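You operate a simulated robot arm through the tools that you are given. There is no shell and no other tool. Be economical: measure what you need, move in short steps, check, and stop when the job is done.

You are at the controls of a simulated robot arm. One attempt, no reset.

## Task
Clamp the dirty brass block in the vise, scrub it clean and open the vise again.
Fine: orange brush, dabbed in the teal tin; the vise stays shut while you scrub; stand the brush back. Set down upright: orange brush. What is to be rubbed or washed off counts as gone when no trace of it is left.

Only the result counts: the job must be done as asked and must still hold three seconds after the hand-in. Knocking over, shifting, dropping, spilling or breaking anything else fails it.

## Robot
A 7-joint arm with a two-finger parallel gripper, fixed in place. Base frame: the origin is at the foot of the arm, x ahead of it, y to its left, z up. Lengths are in mm, angles in rad, forces in N, time in s.
With the tool pointing down near the work surface it reaches from about 240 to 680 mm from the base axis. Its first joint turns from -1.152 to 1.152 rad. Payload 2.4 kg.
Tool frame: the origin (TCP) lies between the finger pads and is the grasp point; the fingertips stand 30 mm ahead of it; z points along the fingers, y is the line along which they close. The gripper opens to 94 mm. The fingers are 28 mm wide and 10 mm thick; the gripper's body (50 by 96 mm) begins 55 mm behind the TCP.
Orientation is told as [roll, pitch, yaw] about the base's x, y, z axes, in that order, counted from this pose: with the fingers straight down and closing along the base's y, the tool's x points along the base's -x, its y along +y and its z along -z.

## Interface
- The arm moves only by the tool arm_command. Its argument "increments" is a list of rows, each a list of 7 numbers: the turn, a rotation vector about the tool's x, y, z in rad, then the shift along the tool's x, y, z in mm, then the gripper command, from -1 (shut) to 1 (fully open), values between in proportion. In form: [[wx, wy, wz, tx, ty, tz, claw], ...]. A call has 1 to 10 rows; each row shifts and turns the commanded pose from where the row before left it, along the tool's axes as they then stand. A row lasts 0.2 s, in which the tool goes at most 50 mm and 0.15 rad; a call with a longer step from one row to the next is refused whole, and so is a gripper value outside its range. Where a pose cannot be reached the arm comes as near as it can. A force on the tool above 40 N (or 10 N above the force at the start of the call, whichever is more), or a blocked arm, ends the call early, and 0.2 s more pass. Each finger travels about 153 mm/s and halts on what it meets, pressing with about 23 N; the grip force reading is that of the motor and also rises with nothing between the fingers. The clock runs only during rows and for 0.2 s after the last one: add rows that do not move to give the fingers time. The reply holds the time, the measured pose of the TCP, the force on the tool along the base axes, the opening and the grip force, in the units named above and with some noise, with the torque about the TCP (base axes, N m) and any sound that the robot's microphone picked up.
- Cameras (640 x 400 px; columns grow to the right, rows downward): "scene" is fixed at [34.3, 468.3, 1445]; the picture's right is [-0.79, -0.62, 0.00], its down [-0.35, 0.45, -0.82] and it looks along [0.51, -0.65, -0.57] (base axes); focal length 368 px, centre (320, 200). "wrist" rides on the gripper at [76, 14, -102] in the tool frame; the picture's right is [-0.18, 0.98, 0.00], its down [-0.75, -0.14, -0.64] and it looks along [-0.63, -0.12, 0.77] (tool axes); focal length 243 px, centre (320, 200). There is no depth. A picture from a camera that has moved, and an enlarged one, comes with that camera's place and axes in the base frame and with its lens.
- get_image(camera): a new picture of that camera. It takes no simulated time.
- close_up(camera, box): a new picture of the part [left, top, right, bottom] of that camera's present view, enlarged. It takes no simulated time.
- finish_job(): hands the job in; it is judged then, once.

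Go step by step. Nothing tells you positions but the pictures and the camera data: compare them with the known pose of the tool, close in by small moves and look again before you grip or let go. The budget is 120 turns and 68 pictures, counting those below and the enlarged ones. Unless the task says otherwise, let go and move clear before handing in, and close with one line.

The tools are called after "Emit:" as a command line: name --pt "numbers of a row" for each row, then --argument value for the rest, lists and objects as JSON in quotes. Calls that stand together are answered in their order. arm_command: Moves the arm, as the interface text tells. Its arguments: {"type":"object","properties":{"increments":{"type":"array","items":{"type":"array","items":{"type":"number"}}}},"required":["increments"]} The other tools are called the same way: get_image (camera) takes a picture; close_up (camera, box) takes an enlarged picture of a part of a camera's view; finish_job () hands the job in.

At the start:

```text
clock: 0.0
ee_pos: [360.7, -184.4, 1188.1]
ee_rot: [-0.001, -0.001, 0.001]
force: [0.8, 0.6, 0.4]
ft_torque: [0.02, -0.02, 0.0]
grip_width: 93.9
gripper_force: 0.0
```

scene: 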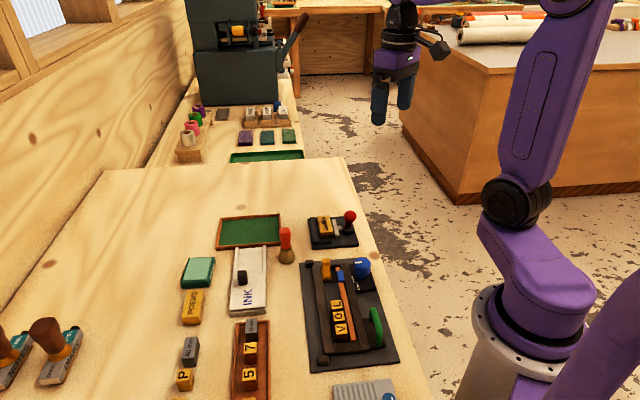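
wrist: 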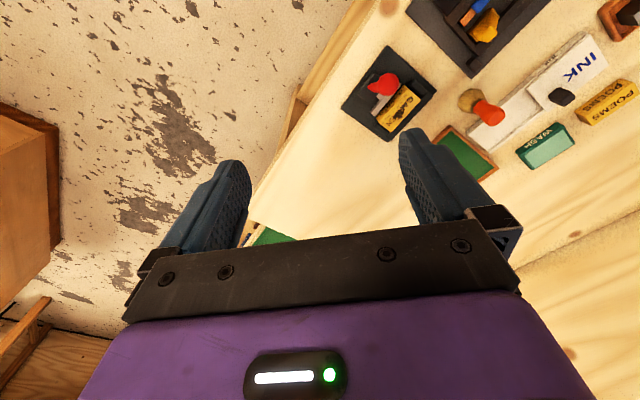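

I see a printing bench with a small vise-like fixture (red knob), an orange brush, a teal "WASH" tin and type blocks. I'll look closer first.

Emit:
close_up --camera "scene" --box '[200, 190, 400, 315]'

Emit:
close_up --camera "wrist" --box '[320, 0, 640, 200]'

Emit:
close_up --camera "scene" --box '[160, 240, 400, 400]'

```text
3.20 times, centred on (300, 252) of scene
camera zoom: at [34.3, 468.3, 1445.0], right [-0.79, -0.62, 0.0], down [-0.35, 0.45, -0.82], along [0.51, -0.65, -0.57], focal length 1177 px, centre (384, 32)
```

zoom: 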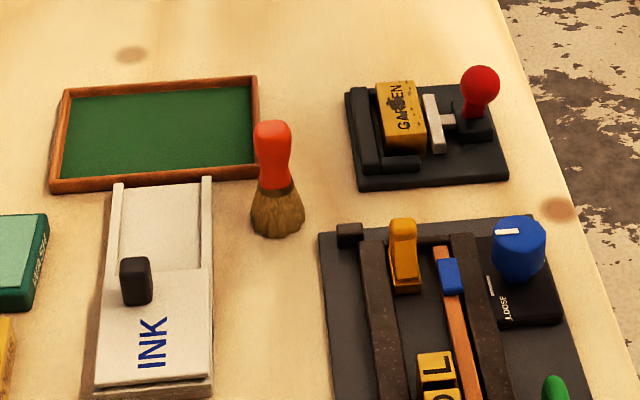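

```text
2.00 times, centred on (480, 100) of wrist
camera zoom: at [284.6, -169.5, 1290.4], right [0.18, 0.98, 0.0], down [0.75, -0.14, 0.64], along [0.63, -0.12, -0.77], focal length 485 px, centre (0, 400)
```

zoom: 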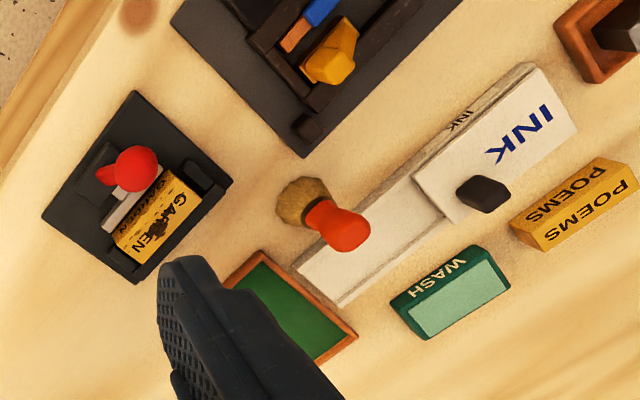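

```text
2.50 times, centred on (280, 320) of scene
camera zoom: at [34.3, 468.3, 1445.0], right [-0.79, -0.62, 0.0], down [-0.35, 0.45, -0.82], along [0.51, -0.65, -0.57], focal length 919 px, centre (420, -100)
```

zoom: 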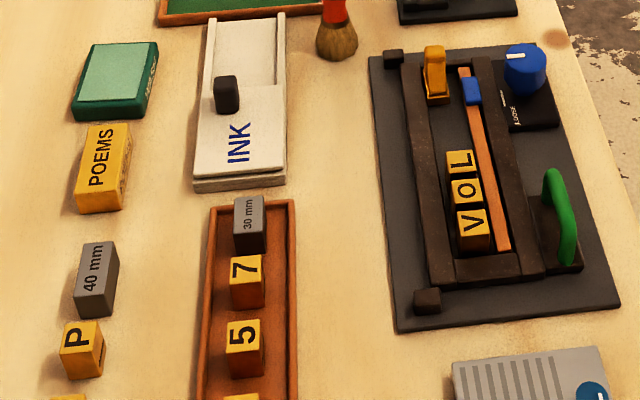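

The GARDEN block lies in a small vise turned about 45°, around (430, -85), with its base top at z≈880; the brush top is near (455, 48, 957). I'll move above the vise to look at its mechanism.

Emit:
arm_command --pt "0 0 0 -10 24 28 1" --pt "0 0 0 -10 24 28 1" --pt "0 0 0 -10 24 28 1" --pt "0 0 0 -10 24 28 1" --pt "0 0 0 -10 24 28 1" --pt "0 0 0 0 0 0 1"

Emit:
get_image --camera "wrist"

```text
clock: 1.4
ee_pos: [411.8, -63.1, 1049.9]
ee_rot: [0.0, 0.0, 0.001]
force: [0.4, 0.7, -0.2]
ft_torque: [0.03, -0.01, 0.02]
grip_width: 94.2
gripper_force: 0.0
```

```text
62 pictures are left
camera wrist: at [334.5, -48.7, 1151.1], right [0.18, 0.98, 0.0], down [0.75, -0.14, 0.64], along [0.63, -0.12, -0.77], focal length 243 px, centre (320, 200)
```

wrist: 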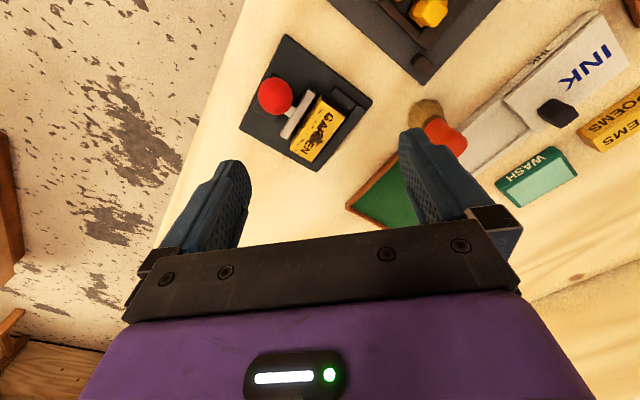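

Emit:
close_up --camera "wrist" --box '[220, 20, 400, 180]'

Emit:
close_up --camera "scene" --box '[300, 200, 364, 252]'

```text
2.50 times, centred on (310, 100) of wrist
camera zoom: at [334.5, -48.7, 1151.1], right [0.18, 0.98, 0.0], down [0.75, -0.14, 0.64], along [0.63, -0.12, -0.77], focal length 606 px, centre (345, 450)
```

zoom: 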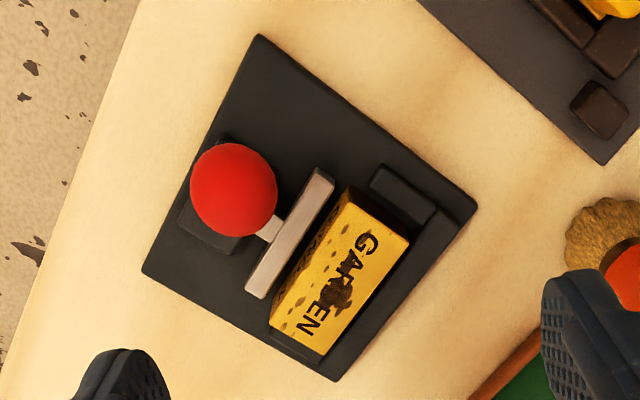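

```text
7.69 times, centred on (332, 226) of scene
camera zoom: at [34.3, 468.3, 1445.0], right [-0.79, -0.62, 0.0], down [-0.35, 0.45, -0.82], along [0.51, -0.65, -0.57], focal length 2829 px, centre (228, 0)
```

zoom: 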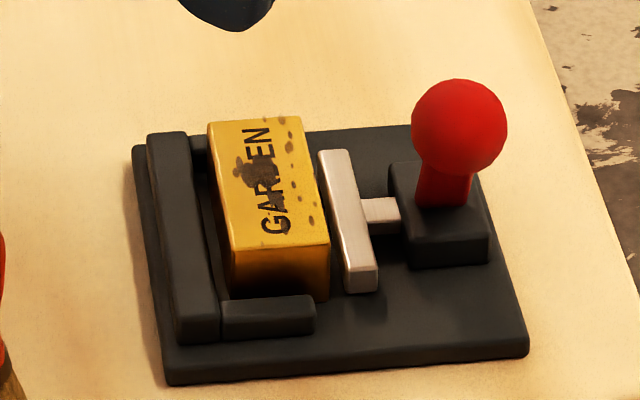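

The vise has a fixed L-jaw on the far side, a sliding plate and a lever with a red ball at about (392, -99, 935). I'll turn the tool 45° so that the fingers close across the direction of jaw travel, then hover over the ball.

Emit:
arm_command --pt "0 0 -0.131 0 0 0 1" --pt "0 0 -0.131 0 0 0 1" --pt "0 0 -0.131 0 0 0 1" --pt "0 0 -0.131 0 0 0 1" --pt "0 0 -0.131 0 0 0 1" --pt "0 0 -0.13 0 0 0 1" --pt "0 0 0 20 -6 15 1" --pt "0 0 0 20 -5 15 1" --pt "0 0 0 0 0 0 1"

Emit:
get_image --camera "wrist"

Emit:
close_up --camera "scene" --box '[270, 150, 398, 250]'

```text
clock: 3.4
ee_pos: [389.4, -99.3, 1020.1]
ee_rot: [0.0, 0.002, 0.785]
force: [0.3, 0.2, 0.3]
ft_torque: [0.04, 0.01, 0.01]
grip_width: 93.7
gripper_force: 0.0
```

```text
59 pictures are left
camera wrist: at [325.7, -142.5, 1120.9], right [-0.57, 0.82, 0.0], down [0.63, 0.43, 0.64], along [0.53, 0.36, -0.77], focal length 243 px, centre (320, 200)
```

wrist: 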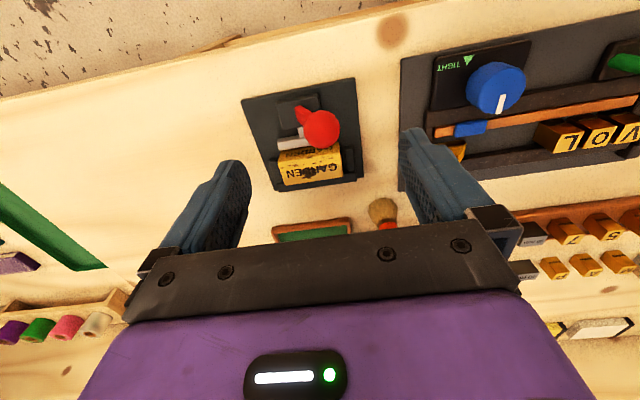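

```text
4.00 times, centred on (334, 200) of scene
camera zoom: at [34.3, 468.3, 1445.0], right [-0.79, -0.62, 0.0], down [-0.35, 0.45, -0.82], along [0.51, -0.65, -0.57], focal length 1471 px, centre (264, 200)
```

zoom: 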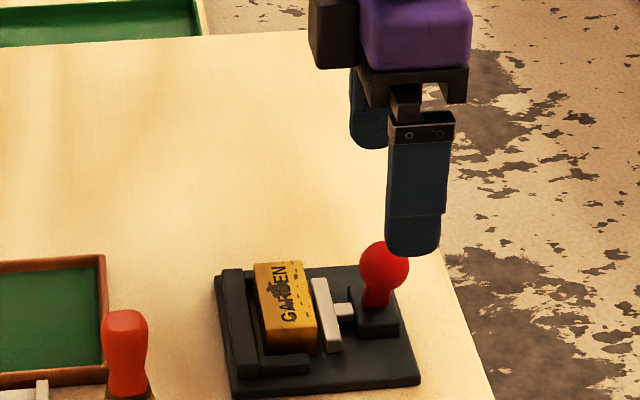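

Emit:
close_up --camera "wrist" --box '[230, 65, 390, 205]'

```text
2.86 times, centred on (310, 135) of wrist
camera zoom: at [325.7, -142.5, 1120.9], right [-0.57, 0.82, 0.0], down [0.63, 0.43, 0.64], along [0.53, 0.36, -0.77], focal length 693 px, centre (349, 386)
```

zoom: 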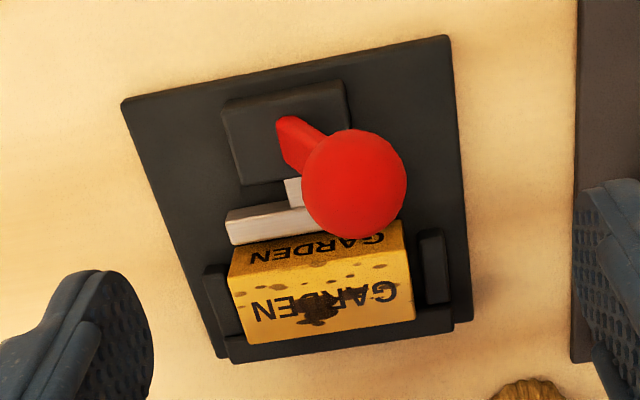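

The lever leans toward (-1, +1), so it seems to swing about the clamp axis. I'll lower a loose cage of fingers around the ball so I can push it either way.

Emit:
arm_command --pt "0 0 0 -4 0 0 0.17" --pt "0 0 0 0 0 20 0.17" --pt "0 0 0 0 0 20 0.17" --pt "0 0 0 0 0 20 0.17" --pt "0 0 0 0 0 17 0.17" --pt "0 0 0 0 0 0 0.17"

Emit:
get_image --camera "wrist"

Emit:
close_up --camera "scene" --box '[270, 170, 398, 250]'

```text
clock: 4.8
ee_pos: [393.0, -95.5, 941.8]
ee_rot: [0.001, 0.0, 0.784]
force: [0.2, 0.5, 0.0]
ft_torque: [0.03, -0.02, 0.0]
grip_width: 54.9
gripper_force: 0.0
```

```text
56 pictures are left
camera wrist: at [329.0, -140.2, 1043.2], right [-0.56, 0.83, 0.0], down [0.63, 0.43, 0.64], along [0.53, 0.36, -0.77], focal length 243 px, centre (320, 200)
```

wrist: 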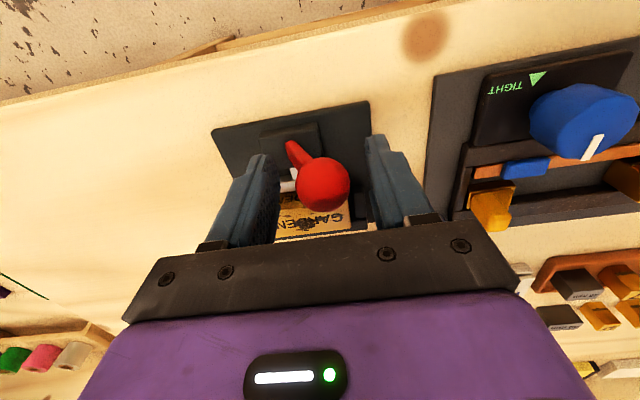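

```text
5.00 times, centred on (334, 210) of scene
camera zoom: at [34.3, 468.3, 1445.0], right [-0.79, -0.62, 0.0], down [-0.35, 0.45, -0.82], along [0.51, -0.65, -0.57], focal length 1839 px, centre (250, 150)
```

zoom: 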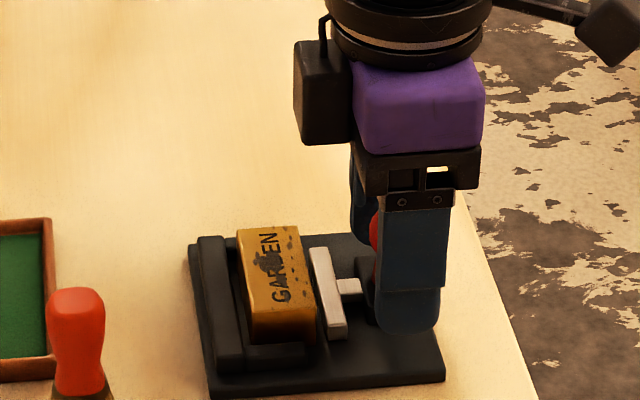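

The ball is caged. I'll push gently toward (+1, -1), along tool -y.

Emit:
arm_command --pt "0 0 0 0 -7 0 0.17" --pt "0 0 0 0 -7 0 0.17" --pt "0 0 0 0 -6 0 0.17" --pt "0 0 0 0 -6 0 0.17"

Emit:
get_image --camera "wrist"

```text
clock: 5.8
ee_pos: [412.9, -114.2, 941.6]
ee_rot: [-0.003, 0.001, 0.785]
force: [-0.1, 0.0, 0.0]
ft_torque: [-0.01, 0.04, -0.02]
grip_width: 54.9
gripper_force: 0.1
```

```text
54 pictures are left
camera wrist: at [347.9, -159.1, 1043.1], right [-0.56, 0.83, 0.0], down [0.63, 0.43, 0.64], along [0.53, 0.36, -0.77], focal length 243 px, centre (320, 200)
```

wrist: 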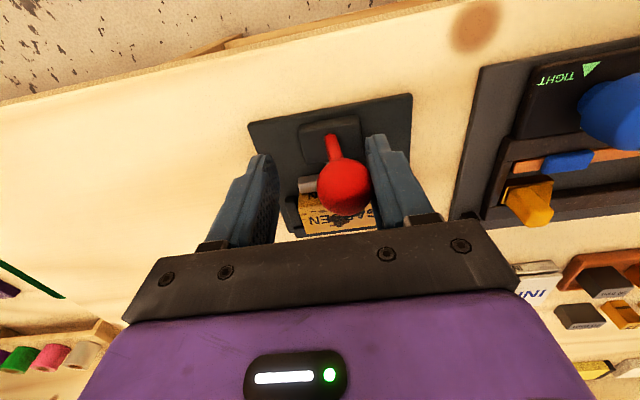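

The lever follows easily, so I'll keep going.

Emit:
arm_command --pt "0 0 0 0 -6 0 0.17" --pt "0 0 0 0 -6 0 0.17" --pt "0 0 0 0 -6 0 0.17" --pt "0 0 0 0 -6 0 0.17"

Emit:
get_image --camera "wrist"

```text
clock: 6.8
ee_pos: [428.7, -132.4, 942.9]
ee_rot: [0.002, 0.0, 0.785]
force: [-2.3, 4.2, 3.1]
ft_torque: [0.16, 0.12, -0.04]
grip_width: 57.8
gripper_force: 2.7
```

```text
53 pictures are left
camera wrist: at [364.1, -175.7, 1043.3], right [-0.57, 0.82, 0.0], down [0.63, 0.43, 0.64], along [0.53, 0.36, -0.77], focal length 243 px, centre (320, 200)
```

wrist: 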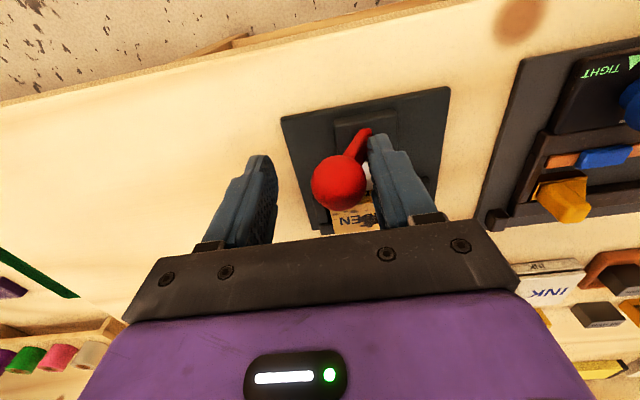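

Emit:
close_up --camera "scene" --box '[300, 190, 380, 250]'

```text
6.67 times, centred on (340, 220) of scene
camera zoom: at [34.2, 468.4, 1445.0], right [-0.79, -0.62, 0.0], down [-0.35, 0.45, -0.82], along [0.51, -0.65, -0.57], focal length 2452 px, centre (187, 67)
```

zoom: 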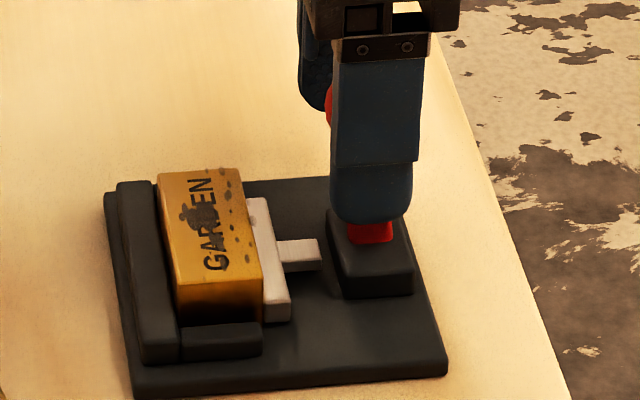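

The plate is now against the block and the block is against the fixed jaw. I'll push slightly more to be sure of the end stop.

Emit:
arm_command --pt "0 0 0 0 -4 0 0.17" --pt "0 0 0 0 -4 0 0.17" --pt "0 0 0 0 -3 0 0.17" --pt "0 0 0 0 0 0 0.17"

Emit:
close_up --camera "wrist" --box '[240, 70, 460, 240]'

```text
clock: 7.8
ee_pos: [433.8, -136.6, 940.9]
ee_rot: [0.007, 0.003, 0.785]
force: [-15.6, 26.5, 13.3]
ft_torque: [1.29, 0.65, -0.49]
grip_width: 72.6
gripper_force: 14.5
```

```text
2.35 times, centred on (350, 155) of wrist
camera zoom: at [370.5, -181.6, 1043.2], right [-0.57, 0.82, 0.01], down [0.64, 0.43, 0.64], along [0.52, 0.37, -0.77], focal length 571 px, centre (249, 306)
```

zoom: 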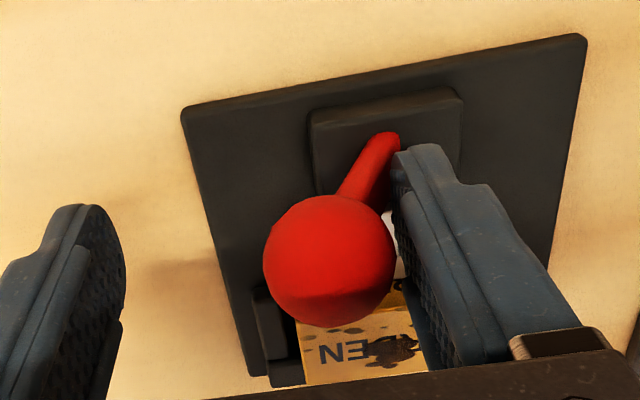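

The lever is firmly at its stop. I'll back off, lift clear and verify it stays.

Emit:
arm_command --pt "0 0 0 0 8 0 0.17" --pt "0 0 0 0 8 0 0.17" --pt "0 0 0 0 6 0 0.17" --pt "0 0 0 0 0 -25 0.17" --pt "0 0 0 0 0 -35 0.17" --pt "0 0 0 0 0 -35 0.17" --pt "0 0 0 0 0 0 0.17"

Emit:
close_up --camera "wrist" --box '[240, 65, 460, 240]'

Emit:
close_up --camera "scene" --box '[260, 200, 372, 270]'

```text
clock: 9.4
ee_pos: [419.6, -123.7, 1039.6]
ee_rot: [0.0, 0.0, 0.785]
force: [-0.4, -1.2, 0.3]
ft_torque: [-0.02, 0.02, -0.01]
grip_width: 55.1
gripper_force: 0.1
```

```text
2.29 times, centred on (350, 152) of wrist
camera zoom: at [355.5, -167.8, 1140.3], right [-0.56, 0.83, 0.0], down [0.63, 0.43, 0.64], along [0.53, 0.36, -0.77], focal length 555 px, centre (251, 309)
```

zoom: 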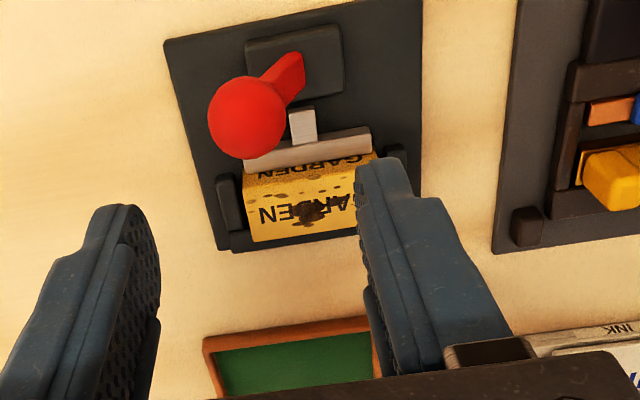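

```text
5.71 times, centred on (316, 235) of scene
camera zoom: at [34.3, 468.3, 1445.0], right [-0.79, -0.62, 0.0], down [-0.35, 0.45, -0.82], along [0.51, -0.65, -0.57], focal length 2101 px, centre (343, 0)
```

zoom: 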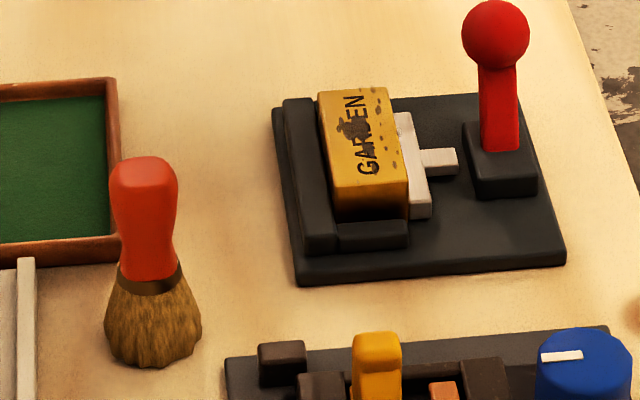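

The vise is clamped with the lever held over. Next I'll move above the orange brush near (455, 48).

Emit:
arm_command --pt "0 0 0 -29 19 0 0.5" --pt "0 0 0 -29 19 0 0.5" --pt "0 0 0 -29 19 0 0.5" --pt "0 0 0 -29 19 0 0.5" --pt "0 0 0 -29 19 0 0.5" --pt "0 0 0 0 0 0 0.5"

Emit:
get_image --camera "wrist"

```text
clock: 10.8
ee_pos: [456.0, 45.3, 1035.5]
ee_rot: [0.0, 0.0, 0.785]
force: [0.1, -1.0, -0.1]
ft_torque: [-0.01, -0.01, 0.0]
grip_width: 70.8
gripper_force: 0.1
```

```text
48 pictures are left
camera wrist: at [391.7, 1.7, 1137.3], right [-0.56, 0.83, 0.0], down [0.63, 0.43, 0.64], along [0.53, 0.36, -0.77], focal length 243 px, centre (320, 200)
```

wrist: 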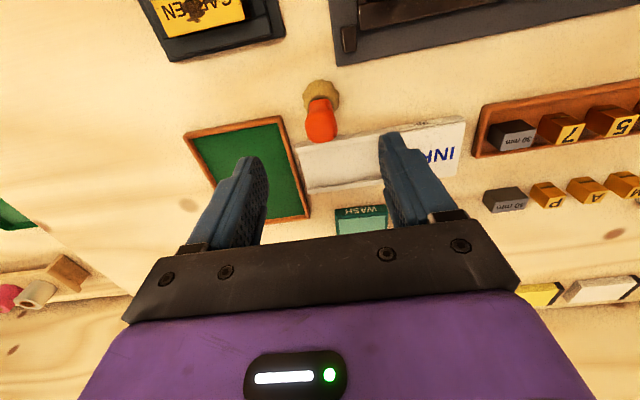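

The brush stands almost exactly under the TCP. I'll descend around its handle.

Emit:
arm_command --pt "0 0 0 1 0.5 25 0.5" --pt "0 0 0 0 0 25 0.5" --pt "0 0 0 0 0 20 0.5" --pt "0 0 0 0 0 18 0.5" --pt "0 0 0 0 0 0 0.5"

Emit:
get_image --camera "wrist"

Emit:
close_up --camera "scene" --box '[220, 180, 364, 280]'

```text
clock: 12.0
ee_pos: [456.0, 46.4, 948.5]
ee_rot: [-0.001, 0.001, 0.785]
force: [-0.4, 0.2, -0.1]
ft_torque: [-0.03, 0.01, -0.01]
grip_width: 70.6
gripper_force: 0.0
```

```text
47 pictures are left
camera wrist: at [391.2, 2.0, 1049.6], right [-0.56, 0.83, 0.0], down [0.63, 0.43, 0.64], along [0.53, 0.36, -0.77], focal length 243 px, centre (320, 200)
```

wrist: 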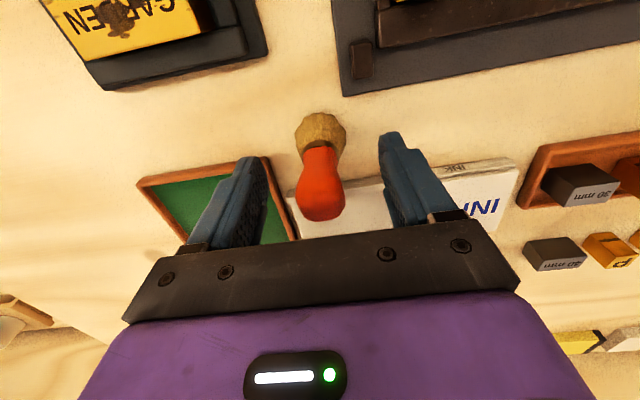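

```text
4.00 times, centred on (292, 230) of scene
camera zoom: at [34.3, 468.3, 1445.0], right [-0.79, -0.62, 0.0], down [-0.35, 0.45, -0.82], along [0.51, -0.65, -0.57], focal length 1471 px, centre (432, 80)
```

zoom: 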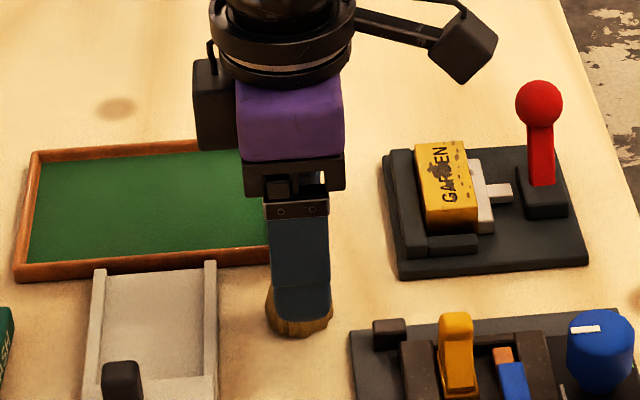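

The handle is centred between the pads, so I'll close on it.

Emit:
arm_command --pt "0 0 0 0 0 0 0" --pt "0 0 0 0 0 0 -0.3" --pt "0 0 0 0 0 0 -1" --pt "0 0 0 0 0 0 -1" --pt "0 0 0 0 0 0 -1"

Emit:
get_image --camera "wrist"

```text
clock: 13.2
ee_pos: [455.6, 45.5, 948.9]
ee_rot: [-0.001, -0.002, 0.784]
force: [1.5, -0.3, 5.3]
ft_torque: [0.02, -0.04, -0.01]
grip_width: 28.7
gripper_force: 22.5
```

```text
45 pictures are left
camera wrist: at [391.4, 2.0, 1050.0], right [-0.56, 0.83, 0.0], down [0.63, 0.43, 0.64], along [0.53, 0.36, -0.77], focal length 243 px, centre (320, 200)
```

wrist: 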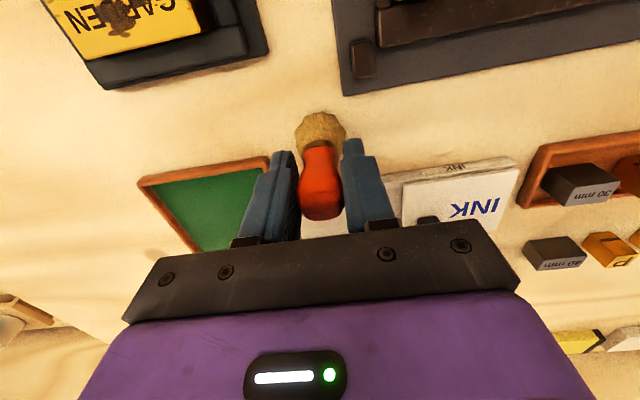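

The brush is gripped (28.7 mm). I'll lift it and move toward the teal tin near (568, 195).

Emit:
arm_command --pt "0 0 0 0 0 -20 -1" --pt "0 0 0 0 0 -30 -1" --pt "0 0 0 0 0 -40 -1" --pt "0 0 0 -30 5 0 -1" --pt "0 0 0 -40 6 0 -1" --pt "0 0 0 -40 6 0 -1" --pt "0 0 0 -40 5 0 -1" --pt "0 0 0 -35 5 0 -1" --pt "0 0 0 0 0 0 -1"

Emit:
get_image --camera "wrist"

Emit:
close_up --camera "scene" --box '[150, 170, 310, 330]'

```text
clock: 15.2
ee_pos: [565.3, 195.9, 1038.6]
ee_rot: [0.002, 0.001, 0.783]
force: [0.9, -0.1, -1.1]
ft_torque: [0.0, -0.02, 0.03]
grip_width: 28.9
gripper_force: 23.0
```

```text
44 pictures are left
camera wrist: at [501.1, 151.0, 1140.6], right [-0.56, 0.83, 0.0], down [0.63, 0.43, 0.64], along [0.53, 0.36, -0.77], focal length 243 px, centre (320, 200)
```

wrist: 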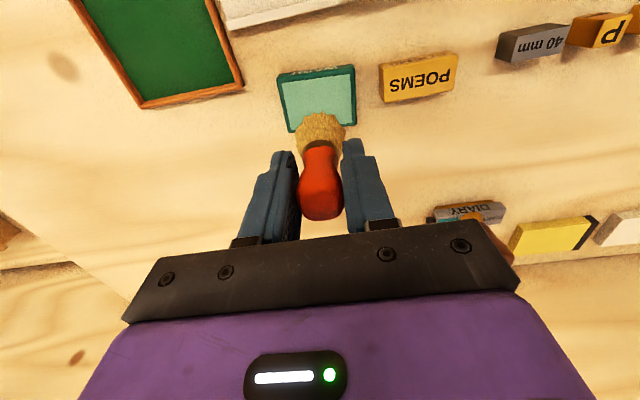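

```text
2.50 times, centred on (230, 250) of scene
camera zoom: at [34.3, 468.3, 1445.0], right [-0.79, -0.62, 0.0], down [-0.35, 0.45, -0.82], along [0.51, -0.65, -0.57], focal length 919 px, centre (545, 75)
```

zoom: 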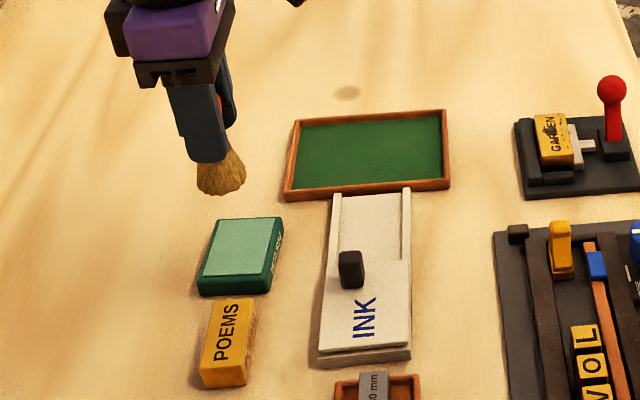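

The pad lies almost directly under the brush. I'll descend in stages.

Emit:
arm_command --pt "0 0 0 0 0 25 -1" --pt "0 0 0 0 0 20 -1" --pt "0 0 0 0 0 15 -1" --pt "0 0 0 0 0 3 -1" --pt "0 0 0 0 0 0 -1"

Emit:
close_up --camera "wrist" --box '[240, 40, 400, 160]'

Emit:
close_up --camera "scene" --box '[170, 200, 266, 275]'

```text
clock: 16.4
ee_pos: [566.5, 195.6, 975.9]
ee_rot: [-0.002, 0.0, 0.785]
force: [0.2, -0.6, -1.1]
ft_torque: [0.04, -0.01, 0.01]
grip_width: 28.8
gripper_force: 22.6
```

```text
3.33 times, centred on (320, 100) of wrist
camera zoom: at [502.6, 151.3, 1077.2], right [-0.56, 0.83, 0.0], down [0.63, 0.43, 0.64], along [0.53, 0.36, -0.77], focal length 809 px, centre (320, 533)
```

zoom: 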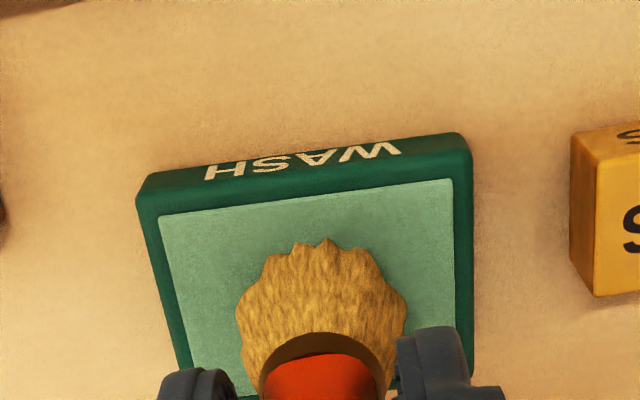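

```text
5.33 times, centred on (218, 238) of scene
camera zoom: at [34.3, 468.3, 1445.0], right [-0.79, -0.62, 0.0], down [-0.35, 0.45, -0.82], along [0.51, -0.65, -0.57], focal length 1961 px, centre (864, 0)
```

zoom: 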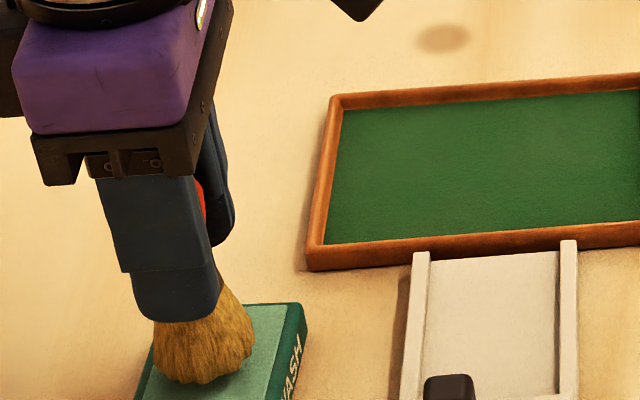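

Brush is over the pad; I'll lower it onto the pad in small steps.

Emit:
arm_command --pt "0 0 0 1 0 3 -1" --pt "0 0 0 1 0 2 -1" --pt "0 0 0 0 0 2 -1" --pt "0 0 0 0 0 0 -1"

```text
clock: 17.4
ee_pos: [567.0, 192.5, 966.8]
ee_rot: [0.0, 0.0, 0.784]
force: [-1.7, 0.7, 2.5]
ft_torque: [0.01, 0.03, 0.0]
grip_width: 29.0
gripper_force: 23.0
```

Emit:
arm_command --pt "0 0 0 0 0 1.5 -1" --pt "0 0 0 0 0 1.5 -1" --pt "0 0 0 0 0 0 -1" --pt "0 0 0 0 0 0 -1"

Emit:
close_up --camera "scene" --box '[170, 200, 266, 275]'

```text
clock: 18.4
ee_pos: [566.5, 193.8, 968.8]
ee_rot: [-0.002, -0.004, 0.786]
force: [-9.4, -2.3, 36.1]
ft_torque: [-0.21, 0.56, 0.02]
grip_width: 28.8
gripper_force: 23.0
```

```text
5.33 times, centred on (218, 238) of scene
camera zoom: at [33.3, 468.0, 1445.1], right [-0.79, -0.62, 0.0], down [-0.35, 0.45, -0.82], along [0.51, -0.65, -0.57], focal length 1961 px, centre (864, 0)
```

zoom: 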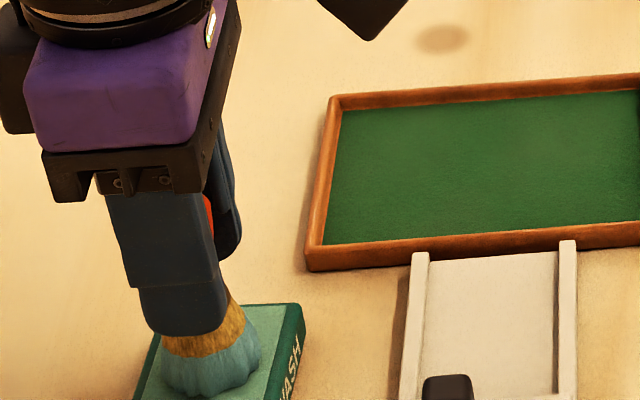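

The bristles have turned teal, so the brush is loaded. I'll lift and carry it over to the block.

Emit:
arm_command --pt "0 0 0 0 0 -8 -1" --pt "0 0 0 0 0 -35 -1" --pt "0 0 0 0 0 -40 -1" --pt "0 0 0 40 -14.6 0 -1" --pt "0 0 0 40 -14.6 0 -1" --pt "0 0 0 40 -14.6 0 -1" --pt "0 0 0 40 -14.6 0 -1" --pt "0 0 0 40 -14.6 0 -1" --pt "0 0 0 40 -14.6 0 -1" --pt "0 0 0 40 -14.6 0 -1"

Emit:
get_image --camera "wrist"

Emit:
close_up --camera "scene" --box '[280, 150, 380, 250]'

```text
clock: 20.6
ee_pos: [439.4, -75.8, 1049.1]
ee_rot: [-0.001, -0.001, 0.789]
force: [-0.8, -0.4, -0.6]
ft_torque: [0.0, 0.01, -0.02]
grip_width: 28.5
gripper_force: 22.6
```

```text
39 pictures are left
camera wrist: at [375.8, -120.0, 1150.6], right [-0.57, 0.82, 0.0], down [0.63, 0.43, 0.64], along [0.53, 0.36, -0.77], focal length 243 px, centre (320, 200)
```

wrist: 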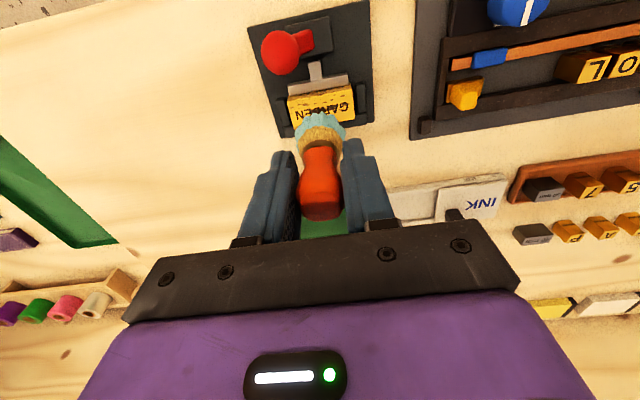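

```text
4.00 times, centred on (330, 200) of scene
camera zoom: at [34.3, 468.3, 1445.0], right [-0.79, -0.62, 0.0], down [-0.35, 0.45, -0.82], along [0.51, -0.65, -0.57], focal length 1471 px, centre (280, 200)
```

zoom: 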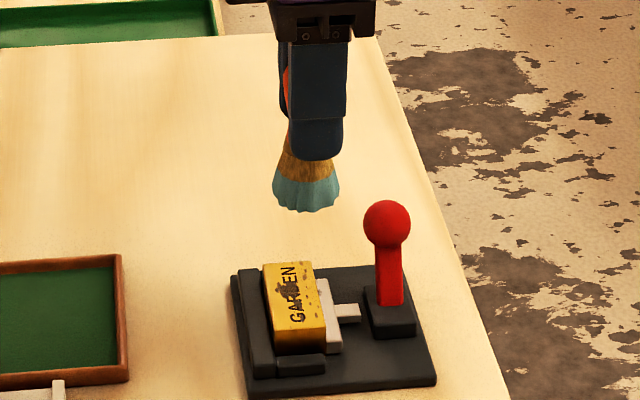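

Emit:
close_up --camera "wrist" --box '[240, 60, 400, 160]'

```text
4.00 times, centred on (320, 110) of wrist
camera zoom: at [375.8, -120.0, 1150.6], right [-0.57, 0.82, 0.0], down [0.63, 0.43, 0.64], along [0.53, 0.36, -0.77], focal length 970 px, centre (320, 560)
```

zoom: 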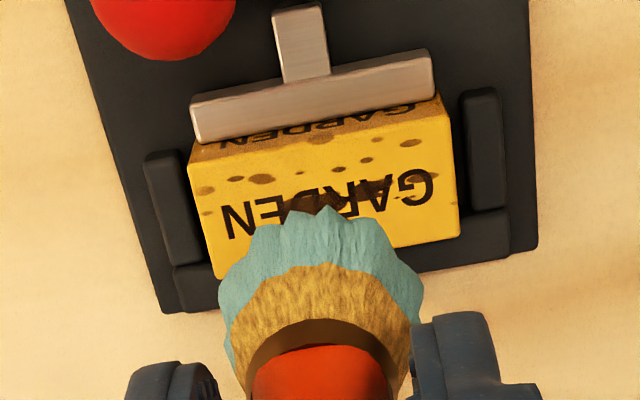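

The block top is about 65 × 29 mm, centred near (446, -70) and aligned with the tool. I'll centre over it and descend.

Emit:
arm_command --pt "0 0 0 -8.5 -0.5 10 -1" --pt "0 0 0 0 0 20 -1" --pt "0 0 0 0 0 20 -1" --pt "0 0 0 0 0 3 -1" --pt "0 0 0 0 0 0 -1"

Emit:
close_up --camera "scene" --box '[290, 170, 370, 250]'

Emit:
close_up --camera "wrist" --box '[240, 60, 400, 160]'

```text
clock: 21.8
ee_pos: [447.1, -70.5, 994.5]
ee_rot: [0.001, 0.001, 0.786]
force: [0.6, 0.0, -1.2]
ft_torque: [-0.03, -0.01, -0.02]
grip_width: 28.7
gripper_force: 22.6
```

```text
5.00 times, centred on (330, 210) of scene
camera zoom: at [34.3, 468.3, 1445.0], right [-0.79, -0.62, 0.0], down [-0.35, 0.45, -0.82], along [0.51, -0.65, -0.57], focal length 1839 px, centre (270, 150)
```

zoom: 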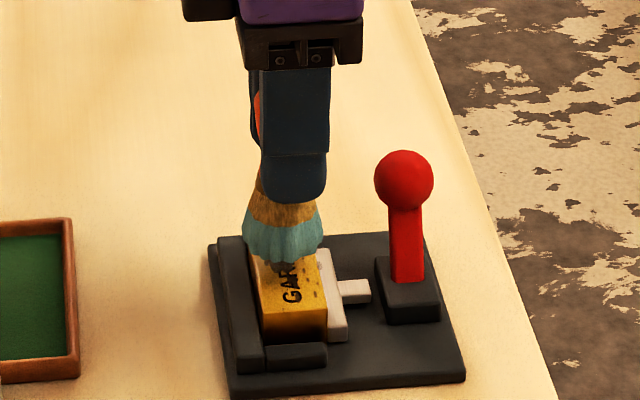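

```text
4.00 times, centred on (320, 110) of wrist
camera zoom: at [382.6, -114.7, 1096.9], right [-0.56, 0.83, 0.0], down [0.63, 0.43, 0.64], along [0.53, 0.36, -0.77], focal length 970 px, centre (320, 560)
```

zoom: 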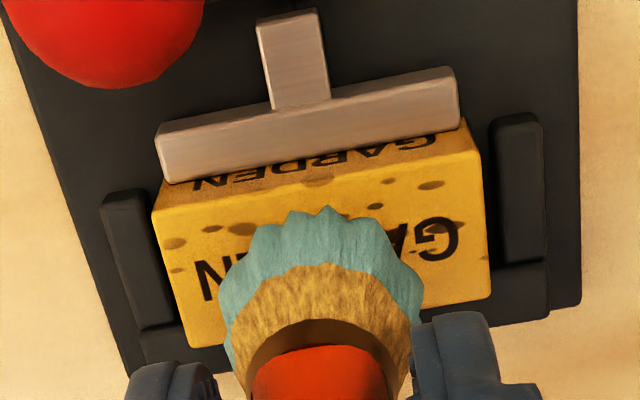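

Emit:
arm_command --pt "0 0 0 0 0 2 -1" --pt "0 0 0 0 0 2 -1" --pt "0 0 0 0 0 2 -1" --pt "0 0 0 0 0 0 -1"

```text
clock: 22.8
ee_pos: [447.1, -70.6, 990.1]
ee_rot: [0.0, 0.001, 0.784]
force: [0.1, -0.9, 0.0]
ft_torque: [-0.05, 0.03, -0.01]
grip_width: 28.9
gripper_force: 23.1
```

Emit:
arm_command --pt "0 0 0 0 0 1.5 -1" --pt "0 0 0 0 0 1.5 -1" --pt "0 0 0 0 0 0 -1"

```text
clock: 23.6
ee_pos: [448.2, -71.5, 987.0]
ee_rot: [-0.001, -0.001, 0.785]
force: [0.0, -0.3, 0.3]
ft_torque: [0.01, -0.01, -0.03]
grip_width: 28.6
gripper_force: 23.1
```

Emit:
arm_command --pt "0 0 0 0 0 1.5 -1" --pt "0 0 0 0 0 1.5 -1" --pt "0 0 0 0 0 0 -1"

Emit:
close_up --camera "scene" --box '[290, 170, 370, 250]'

```text
clock: 24.4
ee_pos: [447.1, -72.8, 984.5]
ee_rot: [0.0, 0.0, 0.783]
force: [-0.7, 0.0, -0.2]
ft_torque: [0.0, 0.04, -0.03]
grip_width: 29.1
gripper_force: 22.8
```

```text
5.00 times, centred on (330, 210) of scene
camera zoom: at [34.3, 468.3, 1445.0], right [-0.79, -0.62, 0.0], down [-0.35, 0.45, -0.82], along [0.51, -0.65, -0.57], focal length 1839 px, centre (270, 150)
```

zoom: 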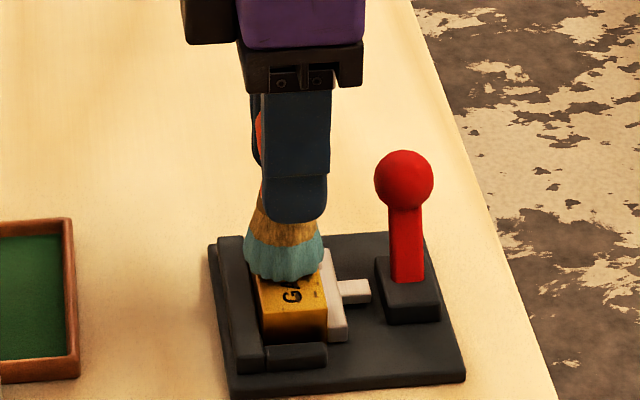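

Emit:
arm_command --pt "0 0 0 0 0 1.5 -1" --pt "0 0 0 0 0 1.5 -1" --pt "0 0 0 0 0 0 -1"

```text
clock: 25.2
ee_pos: [445.9, -71.5, 980.5]
ee_rot: [0.0, 0.001, 0.786]
force: [-0.1, -0.9, -1.2]
ft_torque: [-0.01, -0.01, 0.02]
grip_width: 28.9
gripper_force: 23.2
```

Emit:
arm_command --pt "0 0 0 0 0 1.5 -1" --pt "0 0 0 0 0 1 -1" --pt "0 0 0 0 0 0 -1"

```text
clock: 26.0
ee_pos: [447.2, -71.7, 981.4]
ee_rot: [-0.004, -0.001, 0.786]
force: [-3.5, 0.4, 9.9]
ft_torque: [0.04, 0.22, 0.05]
grip_width: 28.7
gripper_force: 23.1
stopped in row 3: the force on the tool passed its limit at 41 N (the readings are from after the stop); the commanded pose is now the measured one
```

Contact is at TCP z ≈ 981. I'll scrub along the block with light pressure.

Emit:
arm_command --pt "0 0 0 0 8 0 -1" --pt "0 0 0 0 8 0 -1" --pt "0 0 0 0 -8 0 -1" --pt "0 0 0 0 -8 0 -1" --pt "0 0 0 0 -8 0 -1" --pt "0 0 0 0 -8 0 -1" --pt "0 0 0 0 8 0 -1" --pt "0 0 0 0 8 0 -1"

Emit:
close_up --camera "wrist" --box '[240, 60, 400, 160]'

```text
clock: 27.8
ee_pos: [449.5, -72.8, 980.5]
ee_rot: [-0.009, -0.004, 0.785]
force: [4.7, -8.7, 24.8]
ft_torque: [-0.36, -0.09, 0.03]
grip_width: 28.7
gripper_force: 23.3
```

```text
4.00 times, centred on (320, 110) of wrist
camera zoom: at [383.8, -117.2, 1081.2], right [-0.56, 0.83, -0.01], down [0.63, 0.43, 0.65], along [0.54, 0.36, -0.76], focal length 970 px, centre (320, 560)
```

zoom: 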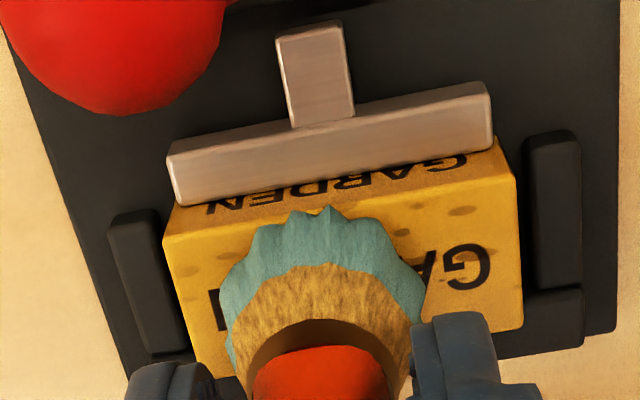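

The spots are fading. I'll keep scrubbing with wider strokes and a small offset toward the plate side.

Emit:
arm_command --pt "0 0 0 3 8 0 -1" --pt "0 0 0 0 12 0 -1" --pt "0 0 0 0 -12 0 -1" --pt "0 0 0 0 -12 0 -1" --pt "0 0 0 0 -12 0 -1" --pt "0 0 0 0 -8 0 -1" --pt "0 0 0 0 12 0 -1" --pt "0 0 0 0 12 0 -1" --pt "0 0 0 0 12 0 -1" --pt "0 0 0 0 8 0 -1"

Emit:
arm_command --pt "0 0 0 -5 -10 0 -1" --pt "0 0 0 0 -12 0 -1" --pt "0 0 0 0 -12 0 -1" --pt "0 0 0 0 -10 0 -1" --pt "0 0 0 2 12 0 -1" --pt "0 0 0 0 12 0 -1" --pt "0 0 0 0 12 0 -1" --pt "0 0 0 0 8 0 -1" --pt "0 0 0 0 -20 -2 -1" --pt "0 0 0 0 0 -10 -1"

Emit:
close_up --camera "wrist" --box '[240, 60, 400, 160]'

Emit:
close_up --camera "scene" --box '[290, 170, 370, 250]'

```text
clock: 28.6
ee_pos: [434.4, -62.4, 980.8]
ee_rot: [0.004, 0.0, 0.786]
force: [-3.5, 1.1, 12.8]
ft_torque: [0.0, -0.05, -0.01]
grip_width: 28.6
gripper_force: 22.5
stopped in row 3: the force on the tool passed its limit at 52 N (the readings are from after the stop); the commanded pose is now the measured one
```

```text
clock: 30.8
ee_pos: [449.4, -74.0, 990.1]
ee_rot: [0.007, 0.003, 0.787]
force: [0.5, 0.3, -0.5]
ft_torque: [0.0, -0.01, 0.0]
grip_width: 28.8
gripper_force: 22.8
```

```text
4.00 times, centred on (320, 110) of wrist
camera zoom: at [386.1, -118.6, 1092.5], right [-0.57, 0.82, 0.01], down [0.64, 0.43, 0.64], along [0.52, 0.37, -0.77], focal length 970 px, centre (320, 560)
```

zoom: 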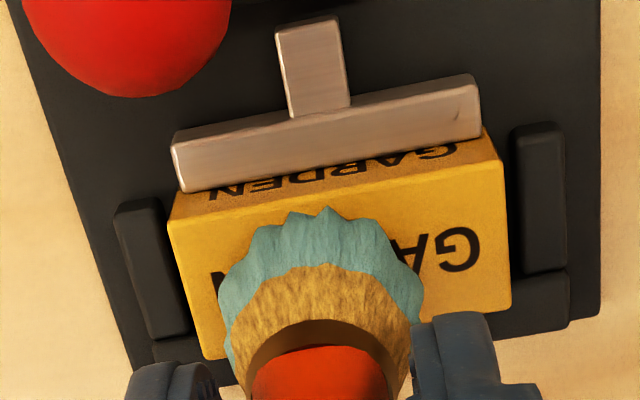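

```text
5.00 times, centred on (330, 210) of scene
camera zoom: at [34.3, 468.3, 1445.0], right [-0.79, -0.62, 0.0], down [-0.35, 0.45, -0.82], along [0.51, -0.65, -0.57], focal length 1839 px, centre (270, 150)
```

zoom: 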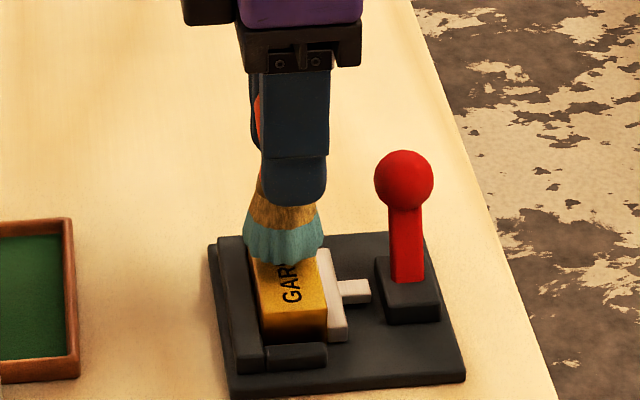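

It looks clean; I'll lift and shift aside to inspect the whole face.

Emit:
arm_command --pt "0 0 0 0 0 -30 -1" --pt "0 0 0 -35 0 -20 -1" --pt "0 0 0 -35 0 0 -1" --pt "0 0 0 0 0 0 -1"

Emit:
close_up --camera "wrist" --box '[250, 0, 390, 100]'

Emit:
close_up --camera "scene" --box '[304, 206, 360, 246]'

```text
clock: 31.8
ee_pos: [499.3, -24.6, 1039.2]
ee_rot: [0.005, 0.002, 0.786]
force: [-0.4, 0.8, -1.0]
ft_torque: [-0.03, -0.02, 0.01]
grip_width: 28.8
gripper_force: 23.5
```

```text
4.00 times, centred on (320, 50) of wrist
camera zoom: at [436.2, -69.3, 1141.9], right [-0.57, 0.82, 0.01], down [0.64, 0.43, 0.64], along [0.52, 0.37, -0.77], focal length 970 px, centre (320, 800)
```

zoom: 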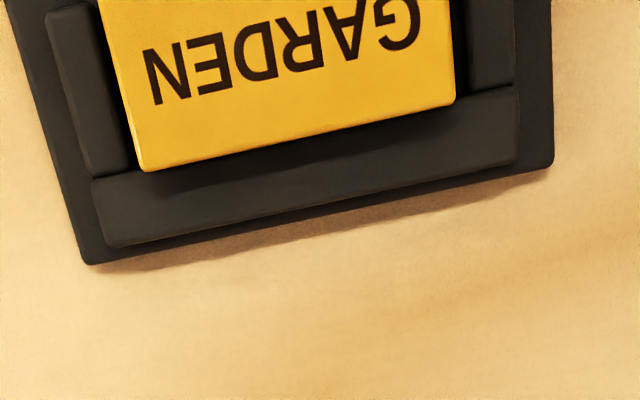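

```text
10.00 times, centred on (332, 226) of scene
camera zoom: at [34.3, 468.3, 1445.0], right [-0.79, -0.62, 0.0], down [-0.35, 0.45, -0.82], along [0.51, -0.65, -0.57], focal length 3677 px, centre (200, -60)
```

zoom: 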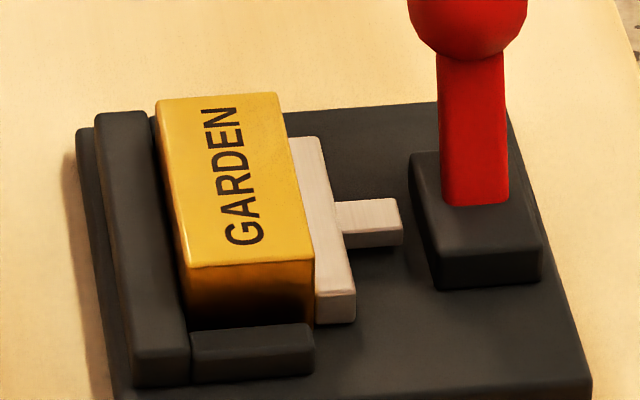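

Emit:
arm_command --pt "0 0 0 28 0 -10 -1" --pt "0 0 0 0 0 0 -1"

Emit:
close_up --camera "wrist" --box '[260, 30, 380, 120]'

```text
clock: 32.4
ee_pos: [478.9, -44.3, 1050.2]
ee_rot: [0.006, 0.003, 0.786]
force: [0.6, 1.4, -1.5]
ft_torque: [-0.04, -0.01, 0.02]
grip_width: 28.4
gripper_force: 23.4
```

```text
4.44 times, centred on (320, 75) of wrist
camera zoom: at [416.1, -89.4, 1152.6], right [-0.57, 0.82, 0.0], down [0.63, 0.43, 0.64], along [0.53, 0.37, -0.77], focal length 1078 px, centre (320, 756)
```

zoom: 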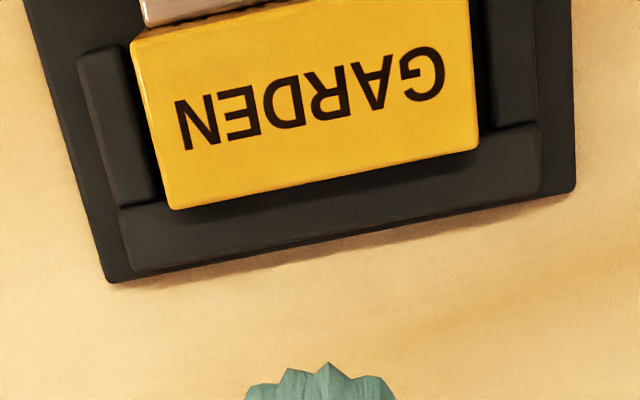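

The face is spotless. Now I'll carry the brush back to its original spot at (455.6, 45.5).

Emit:
arm_command --pt "0 0 0 -15.7 26.7 0 -1" --pt "0 0 0 -15.7 26.7 0 -1" --pt "0 0 0 -15.6 26.6 0 -1" --pt "0 0 0 0 0 30 -1" --pt "0 0 0 0 0 30 -1" --pt "0 0 0 0 0 25 -1" --pt "0 0 0 0 0 8 -1" --pt "0 0 0 0 0 0 -1"

Emit:
close_up --camera "scene" --box '[240, 190, 340, 270]'

Emit:
get_image --camera "wrist"

```text
clock: 34.2
ee_pos: [456.9, 45.3, 958.5]
ee_rot: [0.005, 0.001, 0.788]
force: [0.0, -0.1, 0.3]
ft_torque: [0.01, 0.0, 0.01]
grip_width: 28.8
gripper_force: 22.7
```

```text
5.00 times, centred on (290, 230) of scene
camera zoom: at [34.3, 468.3, 1445.0], right [-0.79, -0.62, 0.0], down [-0.35, 0.45, -0.82], along [0.51, -0.65, -0.57], focal length 1839 px, centre (470, 50)
```

zoom: 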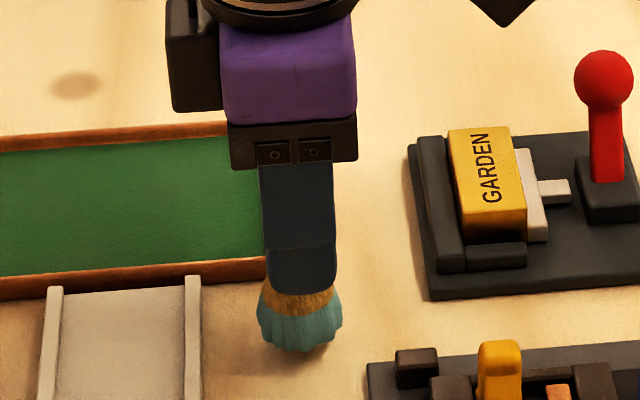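

```text
26 pictures are left
camera wrist: at [394.1, 0.6, 1060.4], right [-0.57, 0.82, 0.0], down [0.63, 0.43, 0.64], along [0.53, 0.37, -0.77], focal length 243 px, centre (320, 200)
```

wrist: 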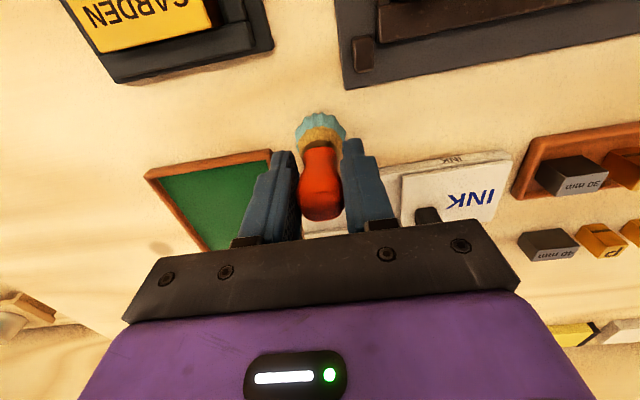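

Position matches the original. I'll lower it gently to contact.

Emit:
arm_command --pt "0 0 0 1 1 3 -1" --pt "0 0 0 0 0 3 -1" --pt "0 0 0 0 0 2 -1" --pt "0 0 0 0 0 0 -1"

```text
clock: 35.2
ee_pos: [455.5, 45.6, 952.4]
ee_rot: [0.005, 0.002, 0.788]
force: [0.7, 0.9, -1.0]
ft_torque: [0.02, 0.0, 0.02]
grip_width: 28.8
gripper_force: 22.5
```

Emit:
arm_command --pt "0 0 0 0 0 1 -1" --pt "0 0 0 0 0 0 -1"

```text
clock: 35.8
ee_pos: [456.2, 43.8, 950.2]
ee_rot: [0.006, 0.003, 0.786]
force: [1.0, 0.1, -1.2]
ft_torque: [0.02, -0.03, -0.04]
grip_width: 28.5
gripper_force: 23.4
```

Emit:
arm_command --pt "0 0 0 0 0 1 -1" --pt "0 0 0 0 0 0 -1"

```text
clock: 36.4
ee_pos: [456.1, 43.5, 949.2]
ee_rot: [0.006, 0.002, 0.787]
force: [0.4, -0.1, -0.1]
ft_torque: [0.0, -0.01, 0.04]
grip_width: 28.4
gripper_force: 23.5
```

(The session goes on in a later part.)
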